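You operate a simulated robot arm through the tools that you are given. There is no shell and no other tool.

You are at the controls of a simulated robot arm. One attempt, no reset.

TASK
Lay the black calculator's crooked screen film again, square and over clean glass.
Fine: peel it, park it on the green mat, swab the smear off, swab back in its holder, stick the film on. Set down upright: screen film. What is to be rubbed or washed off counts as gone when no trace of it is left.

It is judged by the outcome, as a careful person would: the job done as asked, and still so three seconds after it is handed in. It fails if anything else is knocked over, pushed out of place, dropped, spilled or broken.

THE ROBOT
A 6-joint arm with a two-finger parallel gripper, fixed in place. Base frame: the origin is at the foot of the arm, x ahead of it, y to its left, z up; the work surface is at about z = 0.74. Readings come in m, rad, newtons and seconds.
With the tool pointing down near the work surface it reaches from about 0.2 to 0.64 m from the base axis. Its first joint turns from -1.152 to 1.152 rad. Payload 2.7 kg.
The tool frame sits at the grasp point between the pads (the TCP): z along the fingers, y along the line on which they close. The tips reach 0.023 m beyond it. The gripper opens to 0.094 m. The fingers are 0.038 m wide and 0.01 m thick; the gripper's body (0.054 by 0.096 m) begins 0.039 m behind the TCP.
Orientation is that of the tool frame in the base frame, as a unit quaternion [x, y, z, w]. With the fingers straight down and closing along the base's y, the tool's x points along the base's -x, its y along +y and its z along -z.

THE INTERFACE
- The arm moves only by the tool servo_tool. Its argument "series" is a list that holds one entry, the list of rows, each a list of 7 numbers: the shift along the tool's x, y, z in units of 50 mm (1.0 is 50 mm), then the turn, a rotation vector about the tool's x, y, z in units of 4 degrees (1.0 is 4 degrees), then the opening, from 0 (shut) to 1 (fully open). In form: [[[tx, ty, tz, ax, ay, az, hand], ...]]. A call has 1 to 20 rows; each row shifts and turns the commanded pose from where the row before left it, along the tool's axes as they then stand. A call with a number of a shift or a turn outside -1 to 1 is refused whole. A row lasts 0.2 s, in which the tool goes at most 0.05 m and 0.15 rad; a call with a longer step from one row to the next is refused whole, and so is a gripper value outside its range. A pose out of reach is approached as far as the arm can. The call stops where the force on the tool passes 40 N (or 10 N more than at its start, if that is more) or the arm is blocked; 0.2 s more then pass. Each finger travels about 0.045 m/s and halts on what it meets, pressing with about 33 N; the grip force reading is that of the motor and also rises with nothing between the fingers. The clock runs only during rows and for 0.2 s after the last one: add rows that do not move to give the fingers time. The reply holds the time, the measured pose of the TCP, the force on the tool along the base axes, the opening and the grip force, in the units named above and with some noise, with the torque about the TCP (base axes, N m) and any sound that the robot's microphone picked up.
- Cameras (640 x 400 px; columns grow to the right, rows downward): "scene" is fixed at [0.0671, -0.4234, 1.4109]; the picture's right is [0.86, -0.51, 0.00], its down [-0.26, -0.44, -0.86] and it looks along [0.43, 0.74, -0.51] (base axes); focal length 338 px, centre (320, 200). "wrist" rides on the gripper at [0.086, 0.016, -0.075] in the tool frame; the picture's right is [-0.18, 0.98, 0.00], its down [-0.58, -0.11, -0.81] and it looks along [-0.79, -0.15, 0.59] (tool axes); focal length 243 px, centre (320, 200). There is no depth. A picture from a camera that has moved, and an enlarged one, comes with that camera's place and axes in the base frame and with its lens.
- snapshot(camera): a new picture of that camera. The clock stands still meanwhile.
- zoom(camera, box): a new picture of the part [left, top, right, bottom] of that camera's present view, enlarged. The clock stands still meanwhile.
- hand_in(): hands the job in; it is judged then, once.

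Places have to be worked out from the pictures, the camera data and where the tool is seen. Open the gripper and draw the arm clear of the work before you hand the job in, unless the task says otherwise.

The tools are called after "Request:" by a JSON object that holds its "api" and its "payload". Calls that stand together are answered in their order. servo_tool: Moves the arm, as the interface text tells. Its arguments: {"type":"object","properties":{"series":{"type":"array"}},"required":["series"]} The other tools are called the same way: snapshot (camera) takes a picture; zoom (camera, box) takes an enlarged picture of a part of a camera's view; hand_in () hands the job in.

At the start:

```text
clock: 0.0
tool_pos: [0.3652, 0.2158, 1.0589]
tool_rot: [-0.001, 1.0, 0.0, 0.0]
contact_force: [-0.2, -1.2, -0.1]
wrist_torque: [0.03, 0.02, 0.0]
gripper_width: 0.0944
gripper_force: 0.0
```

scene: 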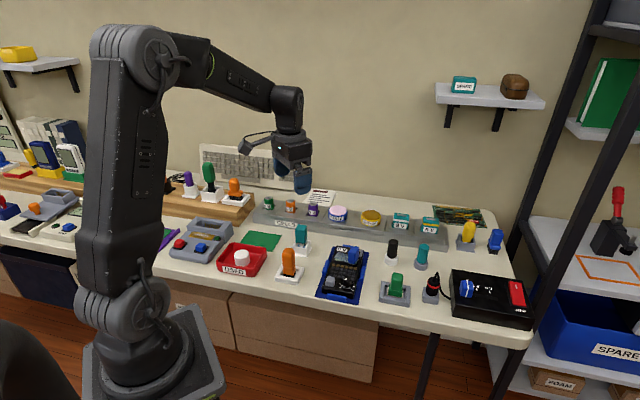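
wrist: 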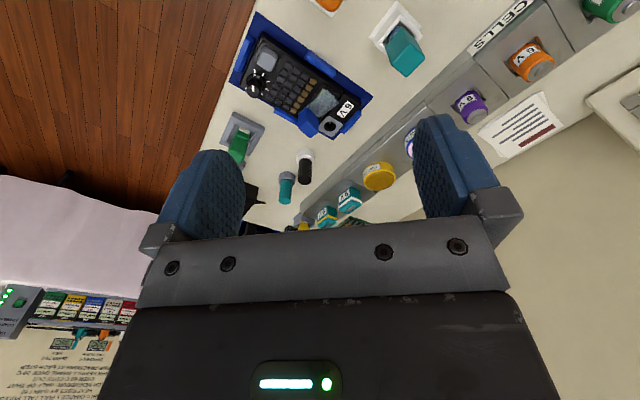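

I start by looking closely at the calculator, the mat and the swab holder from the fixed camera.

Request:
{"api": "zoom", "payload": {"camera": "scene", "box": [290, 220, 400, 310]}}

Request:
{"api": "zoom", "payload": {"camera": "scene", "box": [150, 170, 320, 290]}}

Request:
{"api": "zoom", "payload": {"camera": "scene", "box": [360, 200, 540, 330]}}

Request:
{"api": "zoom", "payload": {"camera": "scene", "box": [0, 100, 260, 270]}}

Request:
{"api": "zoom", "payload": {"camera": "wrist", "box": [220, 0, 420, 150]}}

```text
4.44 times, centred on (345, 265) of scene
camera zoom: at [0.0671, -0.4234, 1.4109], right [0.86, -0.51, 0.0], down [-0.26, -0.44, -0.86], along [0.43, 0.74, -0.51], focal length 1503 px, centre (209, -89)
```

zoom: 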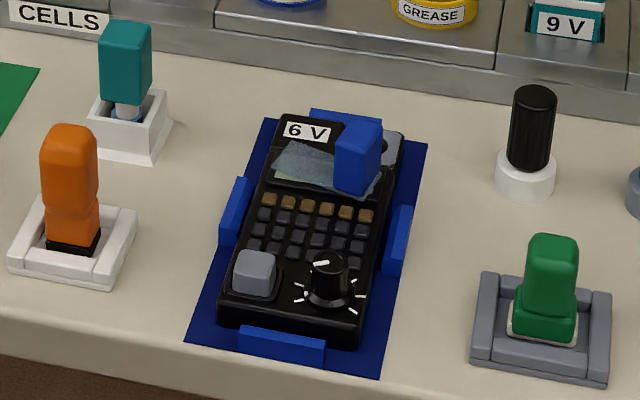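

```text
3.33 times, centred on (235, 230) of scene
camera zoom: at [0.0671, -0.4234, 1.4109], right [0.86, -0.51, 0.0], down [-0.26, -0.44, -0.86], along [0.43, 0.74, -0.51], focal length 1127 px, centre (603, 100)
```

zoom: 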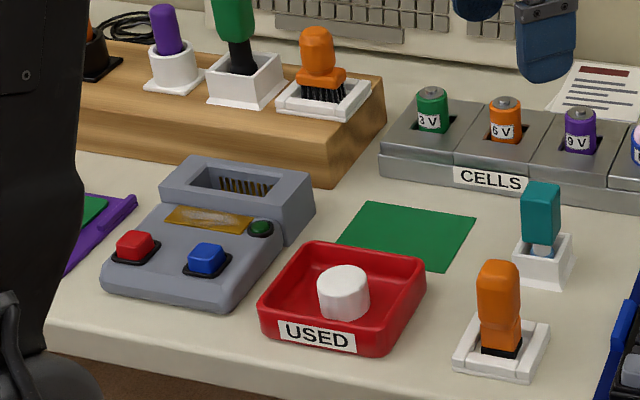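

```text
3.08 times, centred on (450, 265) of scene
camera zoom: at [0.0671, -0.4234, 1.4109], right [0.86, -0.51, 0.0], down [-0.26, -0.44, -0.86], along [0.43, 0.74, -0.51], focal length 1041 px, centre (-80, 0)
```

zoom: 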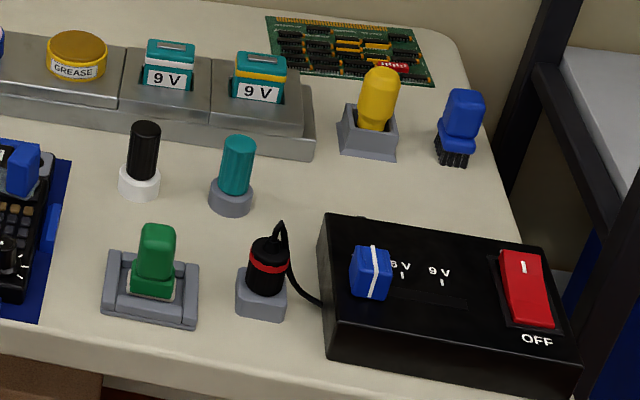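

```text
2.35 times, centred on (130, 185) of scene
camera zoom: at [0.0671, -0.4234, 1.4109], right [0.86, -0.51, 0.0], down [-0.26, -0.44, -0.86], along [0.43, 0.74, -0.51], focal length 796 px, centre (767, 235)
```

zoom: 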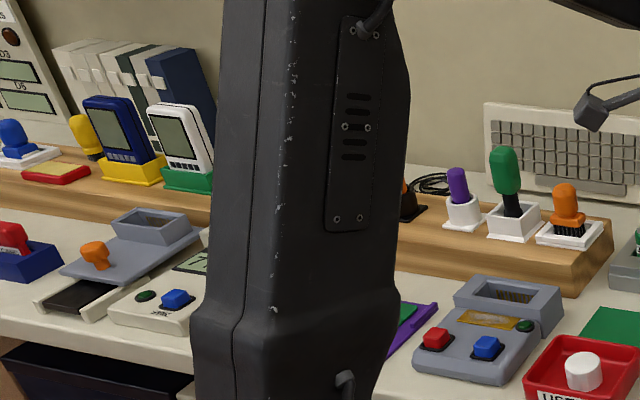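

```text
2.67 times, centred on (320, 75) of wrist
camera zoom: at [0.2787, 0.2311, 1.133], right [0.18, 0.98, 0.0], down [0.58, -0.11, 0.81], along [0.79, -0.15, -0.59], focal length 647 px, centre (320, 533)
```

zoom: 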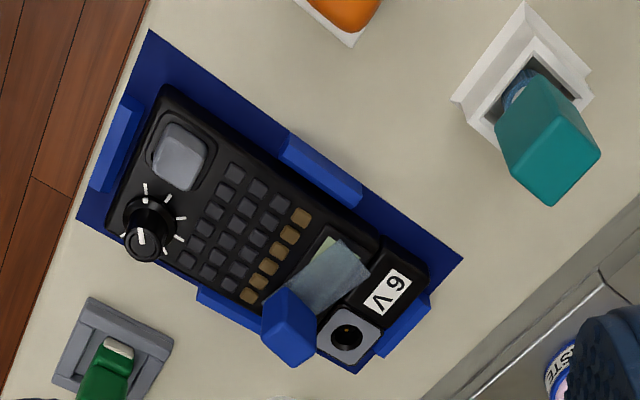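

Next I look closer at the tools that might be the swab and at the film itself.

Request:
{"api": "zoom", "payload": {"camera": "scene", "box": [330, 235, 370, 275]}}

Request:
{"api": "zoom", "payload": {"camera": "scene", "box": [265, 215, 325, 290]}}

Request:
{"api": "zoom", "payload": {"camera": "scene", "box": [375, 230, 445, 310]}}

Request:
{"api": "zoom", "payload": {"camera": "scene", "box": [170, 160, 260, 220]}}

Request:
{"api": "zoom", "payload": {"camera": "wrist", "box": [350, 0, 440, 80]}}

Request:
{"api": "zoom", "payload": {"camera": "wrist", "box": [280, 60, 370, 140]}}

Request:
{"api": "zoom", "payload": {"camera": "wrist", "box": [200, 90, 420, 240]}}

```text
10.00 times, centred on (350, 255) of scene
camera zoom: at [0.0671, -0.4234, 1.4109], right [0.86, -0.51, 0.0], down [-0.26, -0.44, -0.86], along [0.43, 0.74, -0.51], focal length 3382 px, centre (20, -350)
```

zoom: 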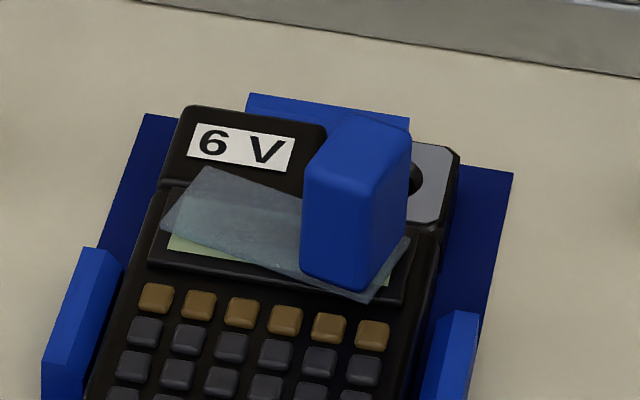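

```text
5.33 times, centred on (295, 252) of scene
camera zoom: at [0.0671, -0.4234, 1.4109], right [0.86, -0.51, 0.0], down [-0.26, -0.44, -0.86], along [0.43, 0.74, -0.51], focal length 1804 px, centre (453, -80)
```

zoom: 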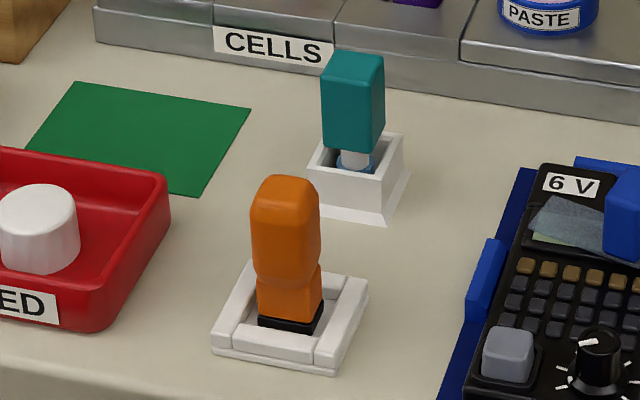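

```text
5.00 times, centred on (410, 270) of scene
camera zoom: at [0.0671, -0.4234, 1.4109], right [0.86, -0.51, 0.0], down [-0.26, -0.44, -0.86], along [0.43, 0.74, -0.51], focal length 1691 px, centre (-130, -150)
```

zoom: 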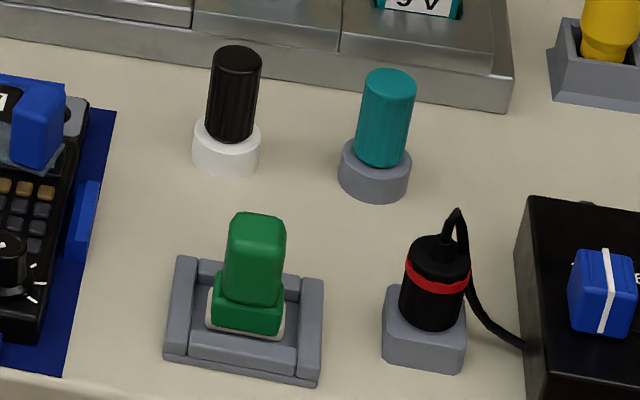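

```text
6.67 times, centred on (215, 190) of scene
camera zoom: at [0.0671, -0.4234, 1.4109], right [0.86, -0.51, 0.0], down [-0.26, -0.44, -0.86], along [0.43, 0.74, -0.51], focal length 2255 px, centre (1020, 267)
```

zoom: 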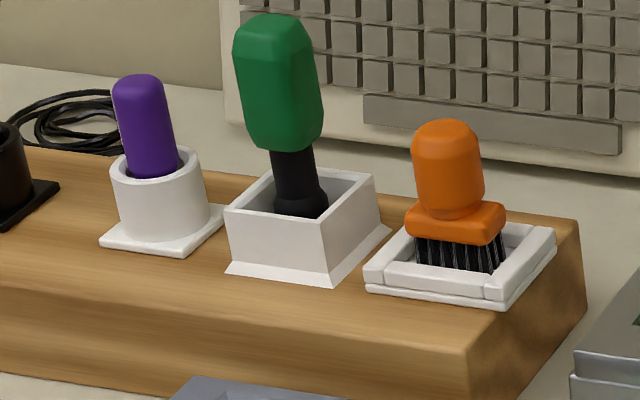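

```text
5.00 times, centred on (395, 40) of wrist
camera zoom: at [0.2787, 0.2311, 1.133], right [0.18, 0.98, 0.0], down [0.58, -0.11, 0.81], along [0.79, -0.15, -0.59], focal length 1213 px, centre (-55, 1000)
```

zoom: 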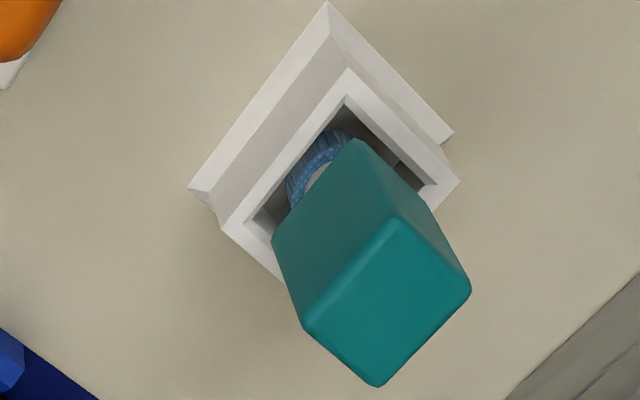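

```text
5.00 times, centred on (325, 100) of wrist
camera zoom: at [0.2787, 0.2311, 1.133], right [0.18, 0.98, 0.0], down [0.58, -0.11, 0.81], along [0.79, -0.15, -0.59], focal length 1213 px, centre (295, 700)
```

zoom: 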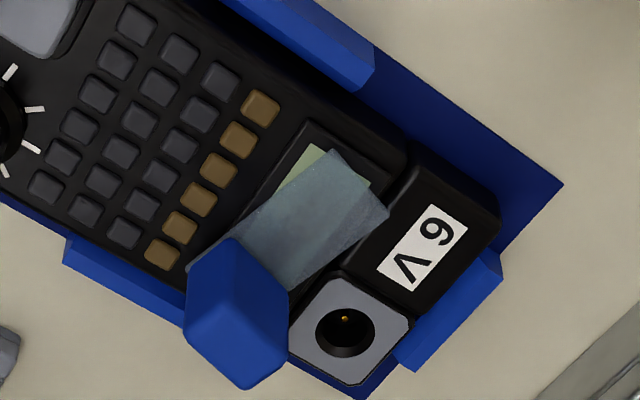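

```text
2.67 times, centred on (310, 165) of wrist
camera zoom: at [0.2787, 0.2311, 1.133], right [0.18, 0.98, 0.0], down [0.58, -0.11, 0.81], along [0.79, -0.15, -0.59], focal length 647 px, centre (347, 293)
```

zoom: 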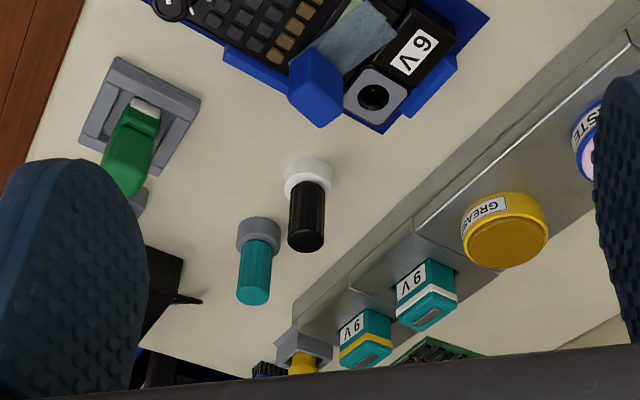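

The blue tab of the film stands at roughly (0.523, 0.165) with its top near z 0.81, and the teal-handled tool in the white cup at (0.43, 0.306) looks like a swab. I move above the calculator to inspect it closely with the wrist camera.

Request:
{"api": "servo_tool", "payload": {"series": [[[-0.3, -0.2, 0.5, 0, 0, 0, 1], [-0.3, -0.2, 0.5, 0, 0, 0, 1], [-0.3, -0.2, 0.5, 0, 0, 0, 1], [-0.3, -0.2, 0.5, 0, 0, 0, 1], [-0.3, -0.2, 0.5, 0, 0, 0, 1], [0, 0, 0, 0, 0, 0, 1]]]}}

Request:
{"api": "snapshot", "payload": {"camera": "wrist"}}

Request:
{"api": "zoom", "payload": {"camera": "wrist", "box": [240, 20, 400, 120]}}

```text
clock: 1.4
tool_pos: [0.4397, 0.1668, 0.9316]
tool_rot: [-0.002, 1.0, 0.001, 0.0]
contact_force: [0.3, 0.7, -0.1]
wrist_torque: [0.0, -0.02, 0.01]
gripper_width: 0.0939
gripper_force: 0.1
```

```text
taken
camera wrist: at [0.3526, 0.1823, 1.0065], right [0.18, 0.98, 0.0], down [0.58, -0.11, 0.81], along [0.79, -0.15, -0.59], focal length 243 px, centre (320, 200)
```

wrist: 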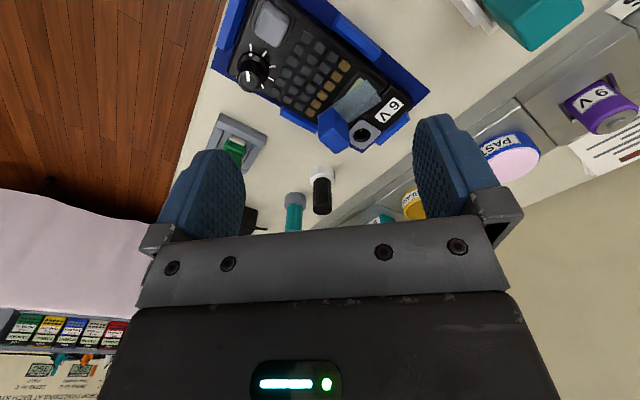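

```text
4.00 times, centred on (320, 70) of wrist
camera zoom: at [0.3526, 0.1823, 1.0065], right [0.18, 0.98, 0.0], down [0.58, -0.11, 0.81], along [0.79, -0.15, -0.59], focal length 970 px, centre (320, 720)
```

zoom: 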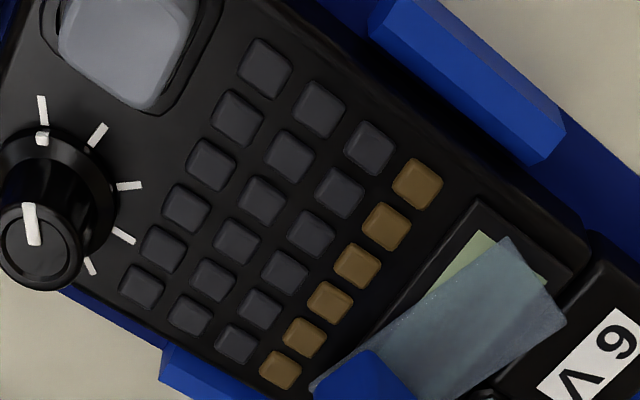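

The calculator lies turned by about 45° (long axis along (+x,+y)). I turn the wrist by +45° so that camera and fingers line up with it.

Request:
{"api": "servo_tool", "payload": {"series": [[[0, 0, 0, 0, 0, -1, 1], [0, 0, 0, 0, 0, -1, 1], [0, 0, 0, 0, 0, -1, 1], [0, 0, 0, 0, 0, -1, 1], [0, 0, 0, 0, 0, -1, 1], [0, 0, 0, 0, 0, -1, 1], [0, 0, 0, 0, 0, -1, 1], [0, 0, 0, 0, 0, -1, 1], [0, 0, 0, 0, 0, -1, 1], [0, 0, 0, 0, 0, -1, 1], [0, 0, 0, 0, 0, -1, 1], [0, 0, 0, 0, 0, -0.25, 1], [-0.3, 0, 0.4, 0, 0, 0, 1], [0, 0, 0, 0, 0, 0, 1]]]}}

Request:
{"api": "snapshot", "payload": {"camera": "wrist"}}

Request:
{"api": "zoom", "payload": {"camera": "wrist", "box": [240, 60, 400, 160]}}

```text
clock: 4.4
tool_pos: [0.4492, 0.1778, 0.9148]
tool_rot: [-0.383, 0.924, 0.0, -0.001]
contact_force: [-0.3, 0.4, -0.3]
wrist_torque: [0.02, -0.02, -0.03]
gripper_width: 0.0942
gripper_force: 0.0
```

```text
taken
camera wrist: at [0.3775, 0.1262, 0.9891], right [-0.57, 0.82, 0.0], down [0.49, 0.33, 0.81], along [0.66, 0.46, -0.59], focal length 243 px, centre (320, 200)
```

wrist: 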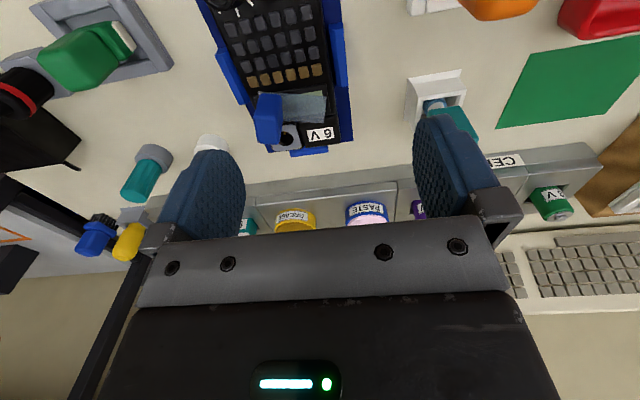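

```text
4.00 times, centred on (320, 110) of wrist
camera zoom: at [0.3775, 0.1262, 0.9891], right [-0.57, 0.82, 0.0], down [0.49, 0.33, 0.81], along [0.66, 0.46, -0.59], focal length 970 px, centre (320, 560)
```

zoom: 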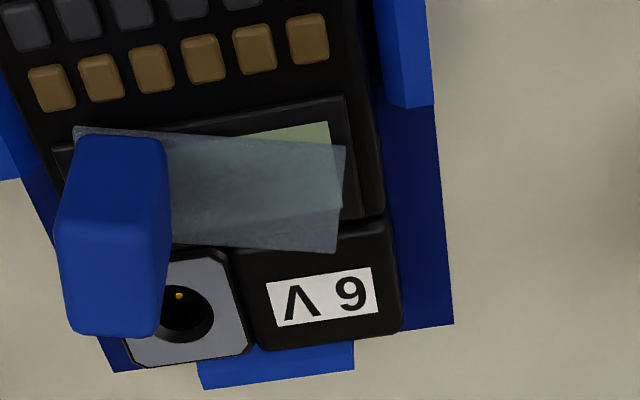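

Film sits near (0.511, 0.185), z≈0.768, turned about 15° clockwise of the screen. I zoom further to measure the tab and film outline.

Request:
{"api": "zoom", "payload": {"camera": "wrist", "box": [245, 80, 341, 140]}}

Request:
{"api": "zoom", "payload": {"camera": "scene", "box": [342, 242, 366, 266]}}

Request:
{"api": "zoom", "payload": {"camera": "wrist", "box": [400, 20, 640, 170]}}

Request:
{"api": "zoom", "payload": {"camera": "wrist", "box": [0, 0, 240, 150]}}

```text
6.67 times, centred on (293, 110) of wrist
camera zoom: at [0.3775, 0.1262, 0.9891], right [-0.57, 0.82, 0.0], down [0.49, 0.33, 0.81], along [0.66, 0.46, -0.59], focal length 1618 px, centre (500, 800)
```

zoom: 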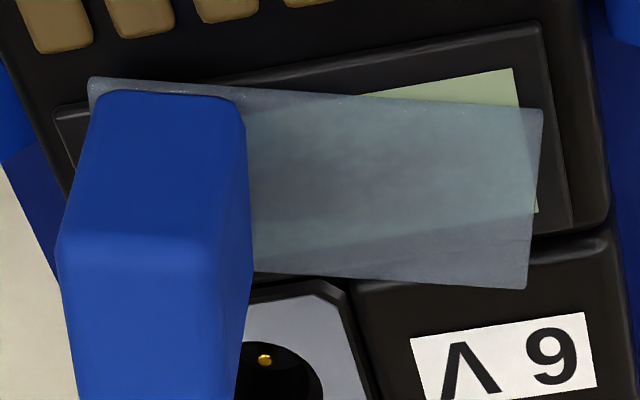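

```text
16.00 times, centred on (354, 254) of scene
camera zoom: at [0.0671, -0.4234, 1.4109], right [0.86, -0.51, 0.0], down [-0.26, -0.44, -0.86], along [0.43, 0.74, -0.51], focal length 5411 px, centre (-224, -664)
```

zoom: 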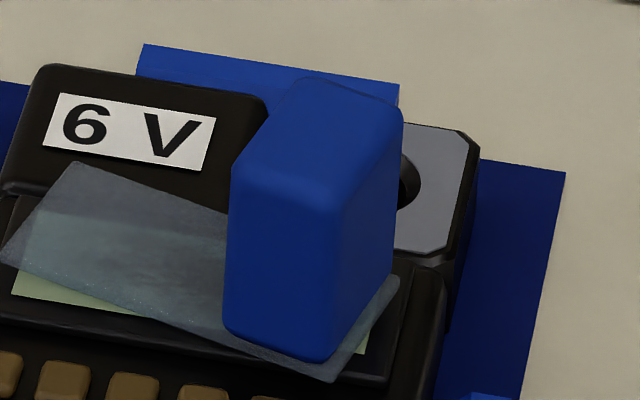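

```text
2.67 times, centred on (520, 95) of wrist
camera zoom: at [0.3775, 0.1262, 0.9891], right [-0.57, 0.82, 0.0], down [0.49, 0.33, 0.81], along [0.66, 0.46, -0.59], focal length 647 px, centre (-213, 480)
```

zoom: 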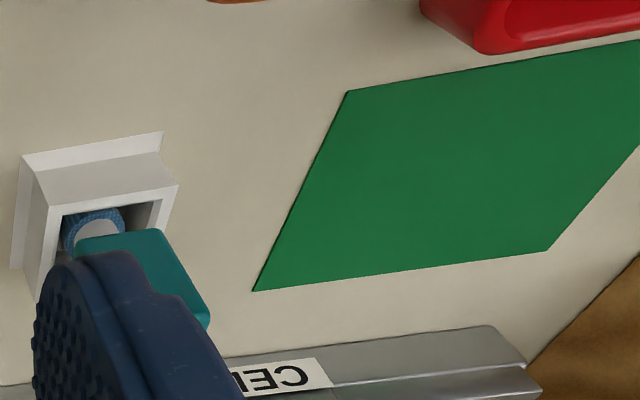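

```text
2.67 times, centred on (120, 75) of wrist
camera zoom: at [0.3775, 0.1262, 0.9891], right [-0.57, 0.82, 0.0], down [0.49, 0.33, 0.81], along [0.66, 0.46, -0.59], focal length 647 px, centre (853, 533)
```

zoom: 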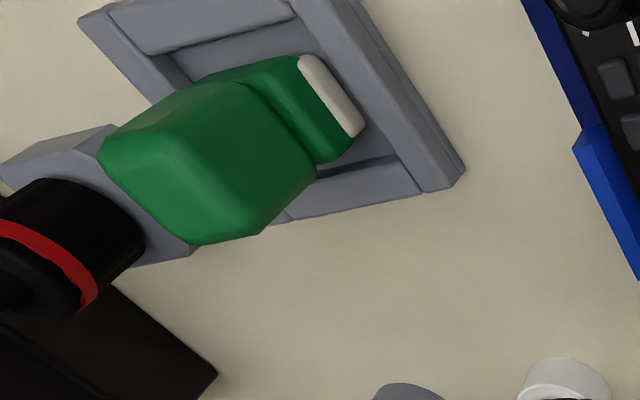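

The tab is a block roughly 2 x 3 cm and the mat spans about 8.7 x 11.7 cm centred near (0.339, 0.420), also at 45°. I check the other candidate tools (yellow, shelf green) to be sure which one is the swab.

Request:
{"api": "zoom", "payload": {"camera": "scene", "box": [452, 215, 510, 255]}}

Request:
{"api": "zoom", "payload": {"camera": "scene", "box": [285, 220, 320, 258]}}

Request:
{"api": "zoom", "payload": {"camera": "scene", "box": [200, 155, 225, 195]}}

Request:
{"api": "zoom", "payload": {"camera": "scene", "box": [275, 245, 305, 285]}}

Request:
{"api": "zoom", "payload": {"camera": "wrist", "box": [400, 60, 480, 140]}}

```text
10.00 times, centred on (481, 235) of scene
camera zoom: at [0.0671, -0.4234, 1.4109], right [0.86, -0.51, 0.0], down [-0.26, -0.44, -0.86], along [0.43, 0.74, -0.51], focal length 3382 px, centre (-1290, -150)
```

zoom: 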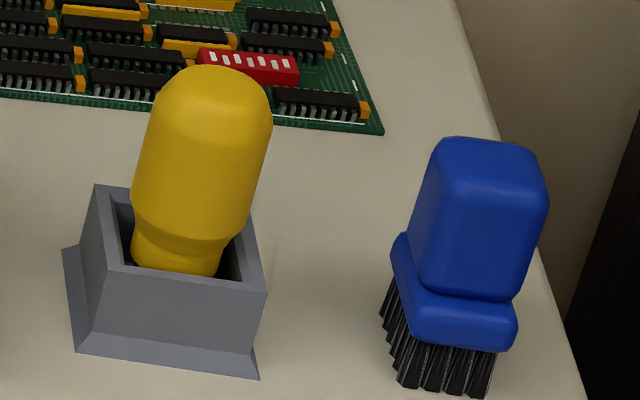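

```text
10.53 times, centred on (302, 239) of scene
camera zoom: at [0.0671, -0.4234, 1.4109], right [0.86, -0.51, 0.0], down [-0.26, -0.44, -0.86], along [0.43, 0.74, -0.51], focal length 3560 px, centre (504, -210)
```

zoom: 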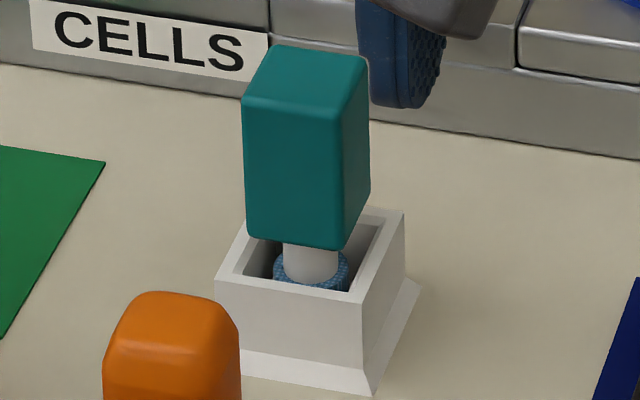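

```text
10.00 times, centred on (212, 175) of scene
camera zoom: at [0.0671, -0.4234, 1.4109], right [0.86, -0.51, 0.0], down [-0.26, -0.44, -0.86], along [0.43, 0.74, -0.51], focal length 3382 px, centre (1395, 450)
```

zoom: 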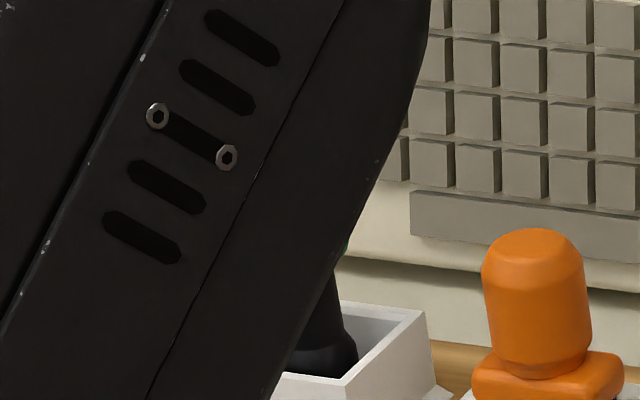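

```text
10.00 times, centred on (290, 265) of scene
camera zoom: at [0.0671, -0.4234, 1.4109], right [0.86, -0.51, 0.0], down [-0.26, -0.44, -0.86], along [0.43, 0.74, -0.51], focal length 3382 px, centre (620, -450)
```

zoom: 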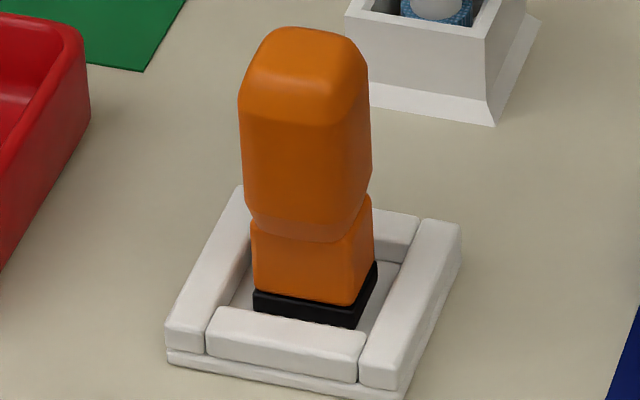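

```text
5.00 times, centred on (440, 100) of wrist
camera zoom: at [0.3775, 0.1262, 0.9891], right [-0.57, 0.82, 0.0], down [0.49, 0.33, 0.81], along [0.66, 0.46, -0.59], focal length 1213 px, centre (-280, 700)
```

zoom: 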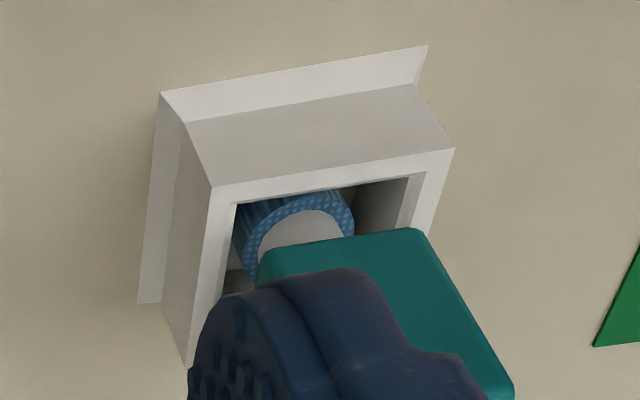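

The teal tool in the white cup, with a blue cloth tip on a white stem, is the swab. I turn the wrist to about −59° (fingers closing along the film's short side, camera on the film's free side) and move over the tab.

Request:
{"api": "servo_tool", "payload": {"series": [[[0, 0, 0, 0, 0, 1, 1], [0, 0, 0, 0, 0, 1, 1], [0, 0, 0, 0, 0, 1, 1], [0, 0, 0, 0, 0, 1, 1], [0, 0, 0, 0, 0, 1, 1], [0, 0, 0, 0, 0, 1, 1], [0, 0, 0, 0, 0, 1, 1], [0, 0, 0, 0, 0, 1, 1], [0, 0, 0, 0, 0, 1, 1], [0, 0, 0, 0, 0, 1, 1], [0, 0, 0, 0, 0, 1, 1], [0, 0, 0, 0, 0, 1, 1], [0, 0, 0, 0, 0, 1, 1], [0, 0, 0, 0, 0, 1, 1], [0, 0, 0, 0, 0, 1, 1], [0, 0, 0, 0, 0, 1, 1], [0, 0, 0, 0, 0, 1, 1], [0, 0, 0, 0, 0, 1, 1], [0, 0, 0, 0, 0, 1, 1], [0, 0, 0, 0, 0, 1, 1]]]}}

Request:
{"api": "servo_tool", "payload": {"series": [[[0, 0, 0, 0, 0, 1, 1], [0, 0, 0, 0, 0, 1, 1], [0, 0, 0, 0, 0, 1, 1], [0, 0, 0, 0, 0, 1, 1], [0, 0, 0, 0, 0, 1, 1], [0, 0, 0, 0, 0, 1, 1], [0, 0, 0, 0, 0, 0.08, 1], [-0.237, 0.292, 0.1, 0, 0, 0, 1], [-0.237, 0.292, 0.1, 0, 0, 0, 1], [-0.237, 0.292, 0.1, 0, 0, 0, 1], [-0.237, 0.292, 0.1, 0, 0, 0, 1], [0, 0, 0, 0, 0, 0, 1]]]}}

Request:
{"api": "snapshot", "payload": {"camera": "wrist"}}

Request:
{"api": "zoom", "payload": {"camera": "wrist", "box": [240, 50, 400, 150]}}

Request:
{"api": "snapshot", "payload": {"camera": "scene"}}

```text
clock: 8.6
tool_pos: [0.4512, 0.1778, 0.9127]
tool_rot: [0.3, 0.954, 0.0, 0.001]
contact_force: [0.1, -0.4, -0.4]
wrist_torque: [-0.02, -0.02, -0.03]
gripper_width: 0.0939
gripper_force: 0.1
```

```text
clock: 11.2
tool_pos: [0.5246, 0.1682, 0.8914]
tool_rot: [0.494, 0.869, 0.0, 0.0]
contact_force: [0.4, 0.3, -0.3]
wrist_torque: [0.01, 0.01, 0.0]
gripper_width: 0.094
gripper_force: 0.1
```

```text
taken
camera wrist: at [0.4937, 0.2487, 0.9663], right [0.94, 0.34, 0.0], down [0.2, -0.56, 0.81], along [0.28, -0.76, -0.59], focal length 243 px, centre (320, 200)
```

wrist: 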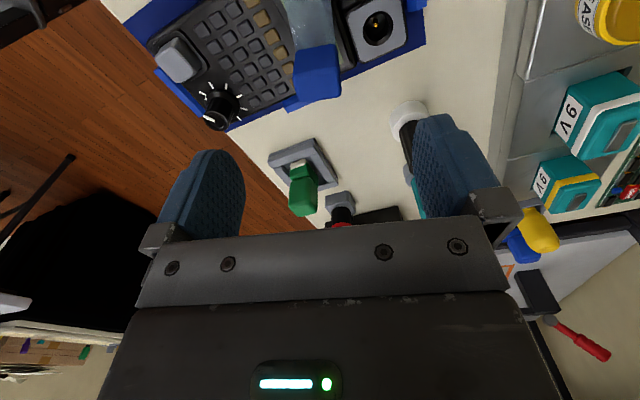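

```text
4.00 times, centred on (320, 100) of wrist
camera zoom: at [0.4937, 0.2487, 0.9663], right [0.94, 0.34, 0.0], down [0.2, -0.56, 0.81], along [0.28, -0.76, -0.59], focal length 970 px, centre (320, 600)
```

zoom: 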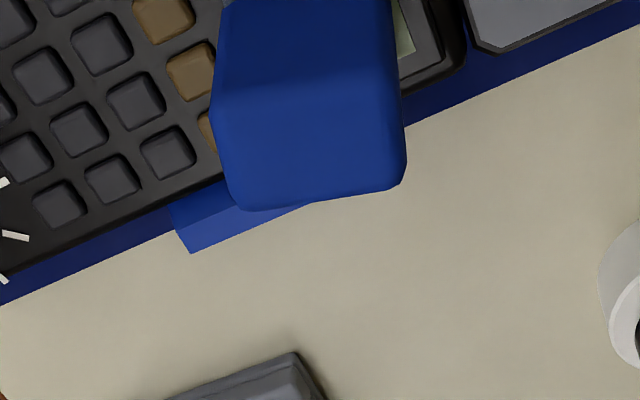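

```text
taken
```

scene: 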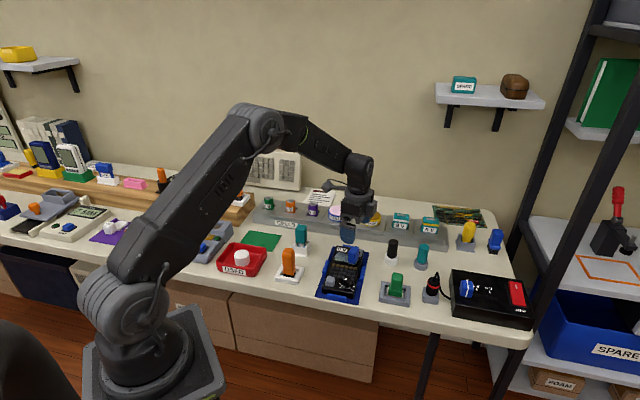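

Yaw is −59.2°, and the tab's top centre computes to (0.5228, 0.1648), about 3 mm off the tool's closing centre. I correct for that and come down to just over the tab to check the centring.

Request:
{"api": "servo_tool", "payload": {"series": [[[-0.02, -0.033, 0.4, 0, 0, 0, 1], [-0.02, -0.033, 0.4, 0, 0, 0, 1], [0, 0, 0, 0, 0, 0, 1]]]}}

Request:
{"api": "snapshot", "payload": {"camera": "wrist"}}

Request:
{"api": "zoom", "payload": {"camera": "wrist", "box": [200, 30, 440, 180]}}

```text
clock: 12.0
tool_pos: [0.5223, 0.1627, 0.8531]
tool_rot: [0.494, 0.87, 0.0, 0.001]
contact_force: [-0.7, -0.3, 1.1]
wrist_torque: [0.01, 0.01, 0.02]
gripper_width: 0.0942
gripper_force: 0.1
```

```text
taken
camera wrist: at [0.4917, 0.2437, 0.927], right [0.94, 0.34, 0.0], down [0.2, -0.56, 0.81], along [0.28, -0.76, -0.59], focal length 243 px, centre (320, 200)
```

wrist: 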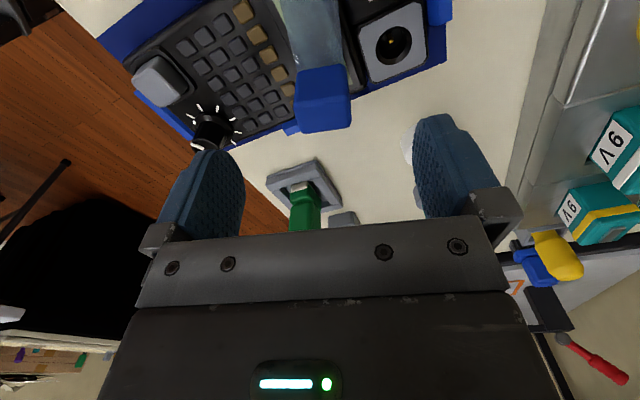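

```text
2.67 times, centred on (320, 105) of wrist
camera zoom: at [0.4917, 0.2437, 0.927], right [0.94, 0.34, 0.0], down [0.2, -0.56, 0.81], along [0.28, -0.76, -0.59], focal length 647 px, centre (320, 453)
```

zoom: 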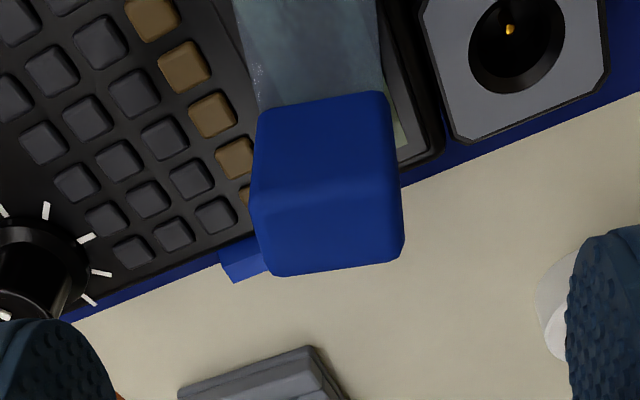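

The tab (about 31 x 19.5 x 34 mm) is centred at (0.523, 0.1645); I nudge 1.7 mm along the closing axis and descend until the tips are a few millimetres above the film.

Request:
{"api": "servo_tool", "payload": {"series": [[[0.02, 0.034, 0, 0, 0, 0, 1], [0, 0, 0.4, 0, 0, 0, 1], [0, 0, 0.4, 0, 0, 0, 1], [0, 0, 0.28, 0, 0, 0, 1], [0, 0, 0, 0, 0, 0, 1]]]}}

Request:
{"api": "snapshot", "payload": {"camera": "wrist"}}

Request:
{"api": "zoom", "payload": {"camera": "wrist", "box": [160, 30, 480, 230]}}

Request:
{"api": "zoom", "payload": {"camera": "scene", "box": [310, 215, 390, 275]}}

```text
clock: 13.2
tool_pos: [0.5238, 0.164, 0.7983]
tool_rot: [0.495, 0.869, -0.001, 0.0]
contact_force: [-0.6, 0.6, -0.3]
wrist_torque: [0.0, 0.03, 0.03]
gripper_width: 0.0941
gripper_force: 0.1
```

```text
taken
camera wrist: at [0.4931, 0.2453, 0.8731], right [0.94, 0.34, 0.0], down [0.2, -0.56, 0.81], along [0.28, -0.76, -0.59], focal length 243 px, centre (320, 200)
```

wrist: 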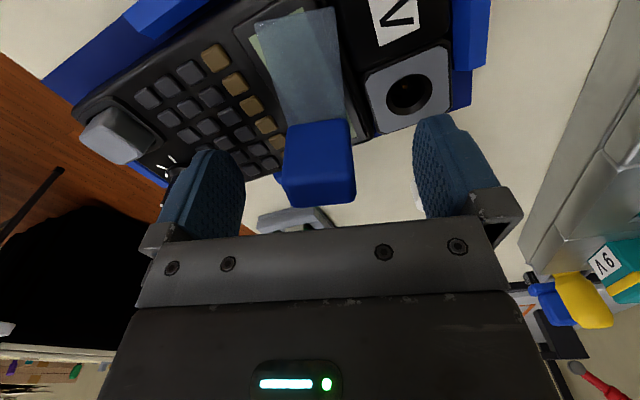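

```text
2.00 times, centred on (320, 130) of wrist
camera zoom: at [0.4931, 0.2453, 0.8731], right [0.94, 0.34, 0.0], down [0.2, -0.56, 0.81], along [0.28, -0.76, -0.59], focal length 485 px, centre (320, 340)
```

zoom: 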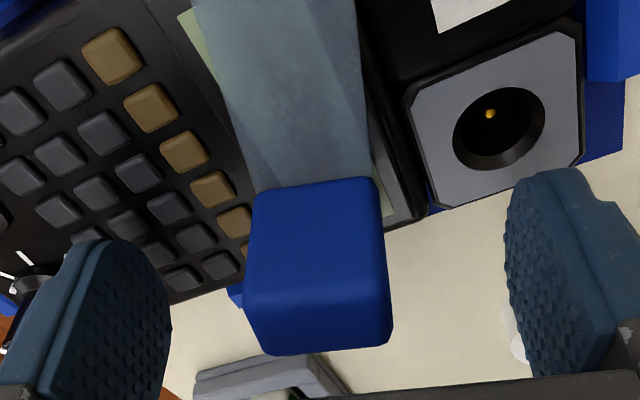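

```text
6.67 times, centred on (350, 245) of scene
camera zoom: at [0.0671, -0.4234, 1.4109], right [0.86, -0.51, 0.0], down [-0.26, -0.44, -0.86], along [0.43, 0.74, -0.51], focal length 2255 px, centre (120, -100)
```

zoom: 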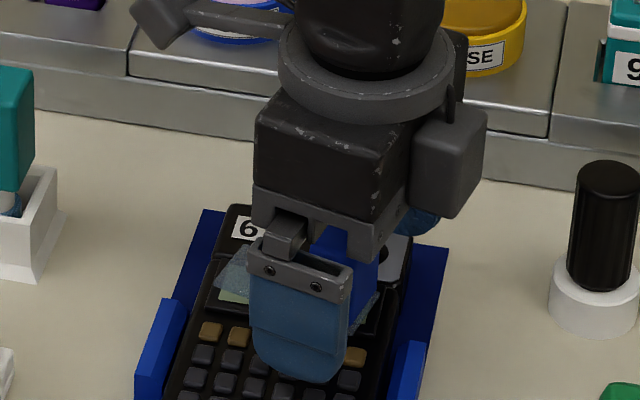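

The tab sits centred between the fingers, nothing touches, so I close the gripper on it and let the grip settle.

Request:
{"api": "servo_tool", "payload": {"series": [[[0, 0, 0, 0, 0, 0, 0.4], [0, 0, 0, 0, 0, 0, 0.4], [0, 0, 0, 0, 0, 0, 0.2], [0, 0, 0, 0, 0, 0, 0], [0, 0, 0, 0, 0, 0, 0], [0, 0, 0, 0, 0, 0, 0]]]}}

Request:
{"api": "zoom", "payload": {"camera": "wrist", "box": [160, 0, 480, 200]}}

```text
clock: 14.6
tool_pos: [0.5231, 0.1637, 0.7989]
tool_rot: [0.495, 0.869, 0.001, 0.001]
contact_force: [1.7, 0.5, 0.6]
wrist_torque: [0.06, -0.06, -0.1]
gripper_width: 0.031
gripper_force: 32.8
```

```text
2.00 times, centred on (320, 100) of wrist
camera zoom: at [0.4933, 0.2454, 0.8735], right [0.94, 0.34, 0.0], down [0.2, -0.56, 0.81], along [0.28, -0.76, -0.59], focal length 485 px, centre (320, 400)
```

zoom: 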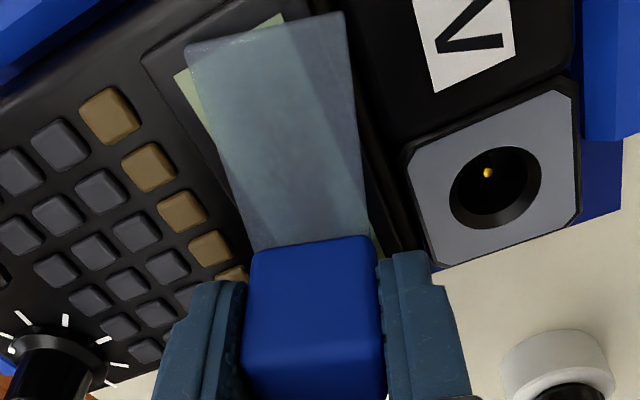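

Grip holds at 31 mm with hardly any side force. Now I lift slowly to peel the film off and watch the force.

Request:
{"api": "servo_tool", "payload": {"series": [[[0, 0, -0.05, 0, 0, 0, 0], [0, 0, -0.05, 0, 0, 0, 0], [0, 0, -0.05, 0, 0, 0, 0], [0, 0, 0, 0, 0, 0, 0]]]}}

Request:
{"api": "zoom", "payload": {"camera": "wrist", "box": [160, 0, 480, 200]}}

```text
clock: 15.6
tool_pos: [0.5222, 0.1653, 0.8062]
tool_rot: [0.495, 0.869, 0.0, 0.0]
contact_force: [0.3, -0.3, -0.8]
wrist_torque: [-0.01, 0.0, 0.0]
gripper_width: 0.0309
gripper_force: 32.8
```

```text
2.00 times, centred on (320, 100) of wrist
camera zoom: at [0.4931, 0.246, 0.8814], right [0.94, 0.34, 0.0], down [0.2, -0.56, 0.81], along [0.28, -0.76, -0.59], focal length 485 px, centre (320, 400)
```

zoom: 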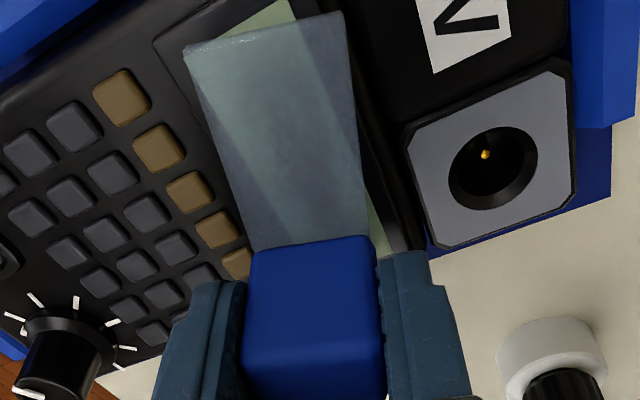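

The film came away cleanly and hangs rigidly in the grip. I lift to a safe height, turn to −45° and carry it to above the mat.

Request:
{"api": "servo_tool", "payload": {"series": [[[0, 0, -0.47, 0, 0, 0, 0], [0, 0, -0.47, 0, 0, 0, 0], [0, 0, -0.47, 0, 0, 0, 0], [0, 0, -0.47, 0, 0, 0, 0], [0, 0, 0, 0, 0, -0.894, 0], [0, 0, 0, 0, 0, -0.894, 0], [0, 0, 0, 0, 0, -0.894, 0], [0, 0, 0, 0, 0, -0.894, 0], [0.572, 0.101, 0, 0, 0, 0, 0], [0.572, 0.101, 0, 0, 0, 0, 0], [0.572, 0.101, 0, 0, 0, 0, 0], [0.572, 0.101, 0, 0, 0, 0, 0], [0.572, 0.101, 0, 0, 0, 0, 0], [0.572, 0.101, 0, 0, 0, 0, 0], [0.572, 0.101, 0, 0, 0, 0, 0], [0.572, 0.101, 0, 0, 0, 0, 0], [0.572, 0.101, 0, 0, 0, 0, 0], [0.572, 0.101, 0, 0, 0, 0, 0], [0, 0, 0, 0, 0, 0, 0]]]}}

Request:
{"api": "snapshot", "payload": {"camera": "wrist"}}

Request:
{"api": "snapshot", "payload": {"camera": "scene"}}

Request:
{"api": "zoom", "payload": {"camera": "scene", "box": [330, 235, 370, 275]}}

Request:
{"api": "zoom", "payload": {"camera": "scene", "box": [210, 190, 310, 280]}}

```text
clock: 19.6
tool_pos: [0.3552, 0.4041, 0.9017]
tool_rot: [0.383, 0.924, 0.0, 0.0]
contact_force: [-0.3, 0.2, -0.4]
wrist_torque: [0.0, -0.02, 0.04]
gripper_width: 0.0312
gripper_force: 33.3
```

```text
taken
camera wrist: at [0.3063, 0.4755, 0.9759], right [0.82, 0.57, 0.0], down [0.33, -0.49, 0.81], along [0.46, -0.66, -0.59], focal length 243 px, centre (320, 200)
```

wrist: 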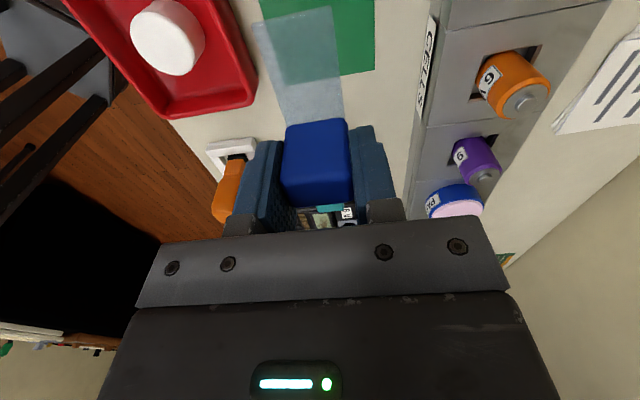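

```text
taken
```

scene: 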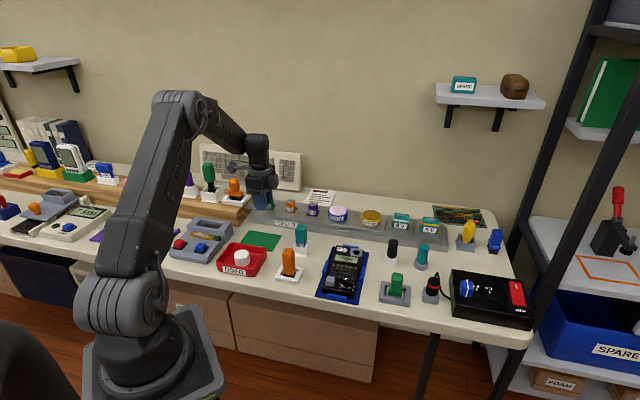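

```text
10.00 times, centred on (350, 255) of scene
camera zoom: at [0.0671, -0.4234, 1.4109], right [0.86, -0.51, 0.0], down [-0.26, -0.44, -0.86], along [0.43, 0.74, -0.51], focal length 3382 px, centre (20, -350)
```

zoom: 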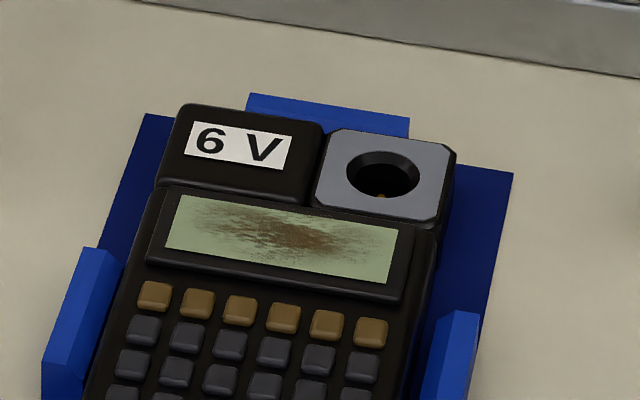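

```text
4.44 times, centred on (260, 235) of scene
camera zoom: at [0.0671, -0.4234, 1.4109], right [0.86, -0.51, 0.0], down [-0.26, -0.44, -0.86], along [0.43, 0.74, -0.51], focal length 1503 px, centre (587, 44)
```

zoom: 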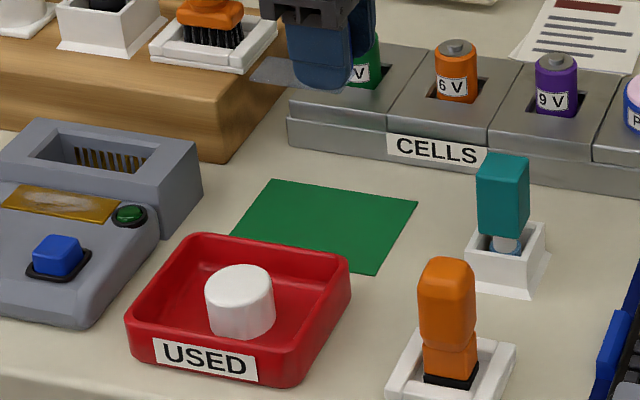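

The smear is now visible on the bare glass, and the film hangs over the mat (mat corner checks at (0.414, 0.411)). I lower the film towards the mat, first quickly, then to a few millimetres above.

Request:
{"api": "servo_tool", "payload": {"series": [[[0, 0, 0.5, 0, 0, 0, 0], [0, 0, 0.5, 0, 0, 0, 0], [0, 0, 0.5, 0, 0, 0, 0], [0, 0, 0.5, 0, 0, 0, 0], [0, 0, 0.3, 0, 0, 0, 0], [0, 0, 0, 0, 0, 0, 0]]]}}

Request:
{"api": "snapshot", "payload": {"camera": "wrist"}}

Request:
{"api": "zoom", "payload": {"camera": "scene", "box": [210, 190, 310, 280]}}

```text
clock: 21.0
tool_pos: [0.3578, 0.4027, 0.7867]
tool_rot: [0.381, 0.924, 0.001, 0.0]
contact_force: [-0.3, 0.0, -0.1]
wrist_torque: [0.01, 0.04, -0.02]
gripper_width: 0.0308
gripper_force: 33.6
```

```text
taken
camera wrist: at [0.3085, 0.4737, 0.8615], right [0.82, 0.57, 0.0], down [0.33, -0.49, 0.81], along [0.46, -0.66, -0.59], focal length 243 px, centre (320, 200)
```

wrist: 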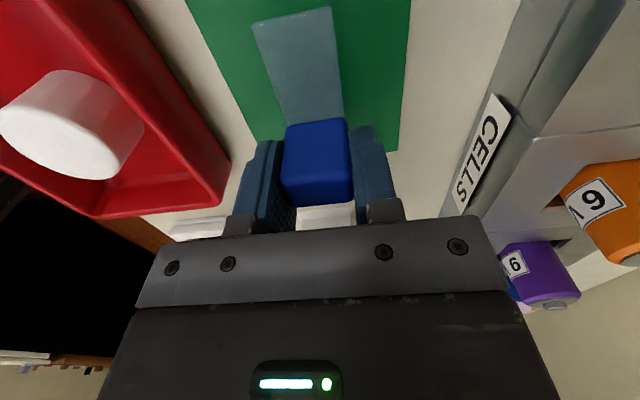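

```text
4.44 times, centred on (260, 235) of scene
camera zoom: at [0.0671, -0.4234, 1.4109], right [0.86, -0.51, 0.0], down [-0.26, -0.44, -0.86], along [0.43, 0.74, -0.51], focal length 1503 px, centre (587, 44)
```

zoom: 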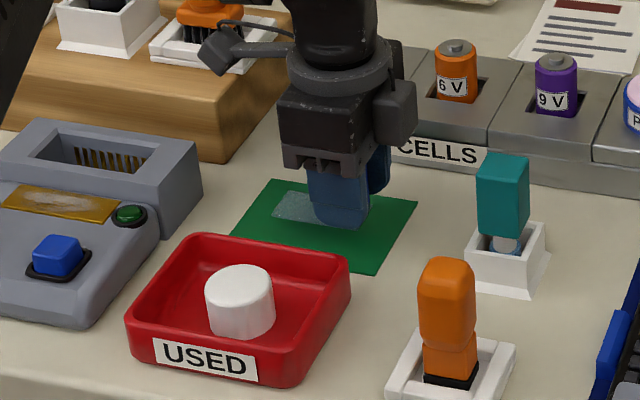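

The film is well inside the mat, about 15 mm up. I lower in small steps and watch the vertical force for contact.

Request:
{"api": "servo_tool", "payload": {"series": [[[0, 0, 0.06, 0, 0, 0, 0], [0, 0, 0.06, 0, 0, 0, 0], [0, 0, 0.06, 0, 0, 0, 0], [0, 0, 0.04, 0, 0, 0, 0], [0, 0, 0, 0, 0, 0, 0]]]}}

Request:
{"api": "servo_tool", "payload": {"series": [[[0, 0, 0.02, 0, 0, 0, 0], [0, 0, 0.02, 0, 0, 0, 0], [0, 0, 0, 0, 0, 0, 0]]]}}

```text
clock: 22.2
tool_pos: [0.3577, 0.402, 0.7768]
tool_rot: [0.382, 0.924, 0.0, 0.0]
contact_force: [-0.2, 0.2, -0.3]
wrist_torque: [0.02, 0.02, -0.01]
gripper_width: 0.0309
gripper_force: 33.0
```

```text
clock: 23.0
tool_pos: [0.3581, 0.4027, 0.7722]
tool_rot: [0.383, 0.924, 0.001, 0.0]
contact_force: [-0.3, -0.3, 0.2]
wrist_torque: [0.0, -0.04, -0.03]
gripper_width: 0.0312
gripper_force: 33.4
```

No contact yet at z ≈ 0.773; I continue down in 1 mm steps.

Request:
{"api": "servo_tool", "payload": {"series": [[[0, 0, 0.02, 0, 0, 0, 0], [0, 0, 0, 0, 0, 0, 0]]]}}

Request:
{"api": "servo_tool", "payload": {"series": [[[0, 0, 0.02, 0, 0, 0, 0], [0, 0, 0, 0, 0, 0, 0]]]}}

Request:
{"api": "zoom", "payload": {"camera": "scene", "box": [245, 215, 305, 260]}}

```text
clock: 23.6
tool_pos: [0.3581, 0.4026, 0.7729]
tool_rot: [0.382, 0.924, 0.0, 0.0]
contact_force: [-0.7, -1.3, 1.2]
wrist_torque: [-0.03, -0.03, 0.02]
gripper_width: 0.0308
gripper_force: 33.1
```

```text
clock: 24.2
tool_pos: [0.3586, 0.4031, 0.7713]
tool_rot: [0.382, 0.924, 0.002, 0.001]
contact_force: [-1.8, -2.1, 13.7]
wrist_torque: [-0.15, 0.0, 0.0]
gripper_width: 0.031
gripper_force: 33.0
```

```text
8.89 times, centred on (275, 238) of scene
camera zoom: at [0.0669, -0.4236, 1.4109], right [0.86, -0.51, 0.0], down [-0.26, -0.44, -0.86], along [0.44, 0.74, -0.51], focal length 3006 px, centre (720, -133)
```

zoom: 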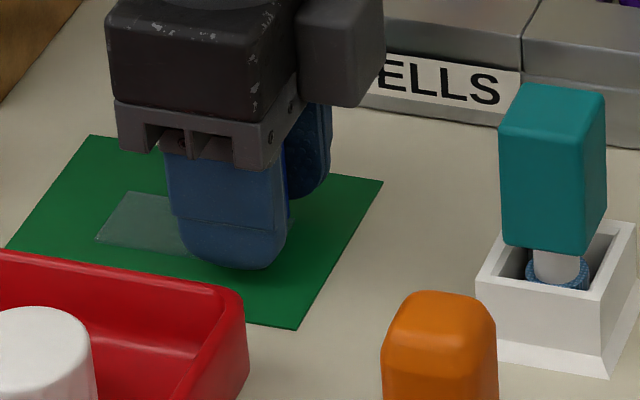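

Contact at TCP z ≈ 0.7715 with 13.7 N, the film lies flat on the mat. I ease off slightly, open only part-way (tray and cell rack are close) and rise straight up.

Request:
{"api": "servo_tool", "payload": {"series": [[[0, 0, -0.016, 0, 0, 0, 0], [0, 0, 0, 0, 0, 0, 0.5], [0, 0, 0, 0, 0, 0, 0.5], [0, 0, 0, 0, 0, 0, 0.5], [0, 0, 0, 0, 0, 0, 0.5]]]}}

Request:
{"api": "zoom", "payload": {"camera": "wrist", "box": [200, 0, 440, 210]}}

```text
clock: 25.4
tool_pos: [0.3591, 0.4023, 0.7715]
tool_rot: [0.382, 0.924, 0.0, 0.0]
contact_force: [0.0, 0.0, 0.5]
wrist_torque: [0.0, 0.04, -0.03]
gripper_width: 0.0469
gripper_force: 0.1
```

```text
1.90 times, centred on (320, 105) of wrist
camera zoom: at [0.3087, 0.4735, 0.8464], right [0.82, 0.57, 0.0], down [0.33, -0.49, 0.81], along [0.46, -0.66, -0.59], focal length 462 px, centre (320, 381)
```

zoom: 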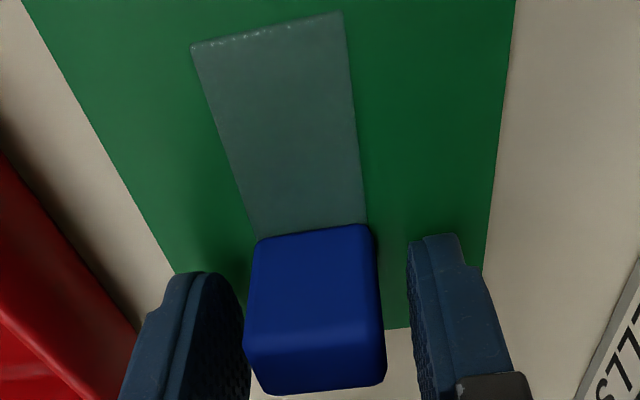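

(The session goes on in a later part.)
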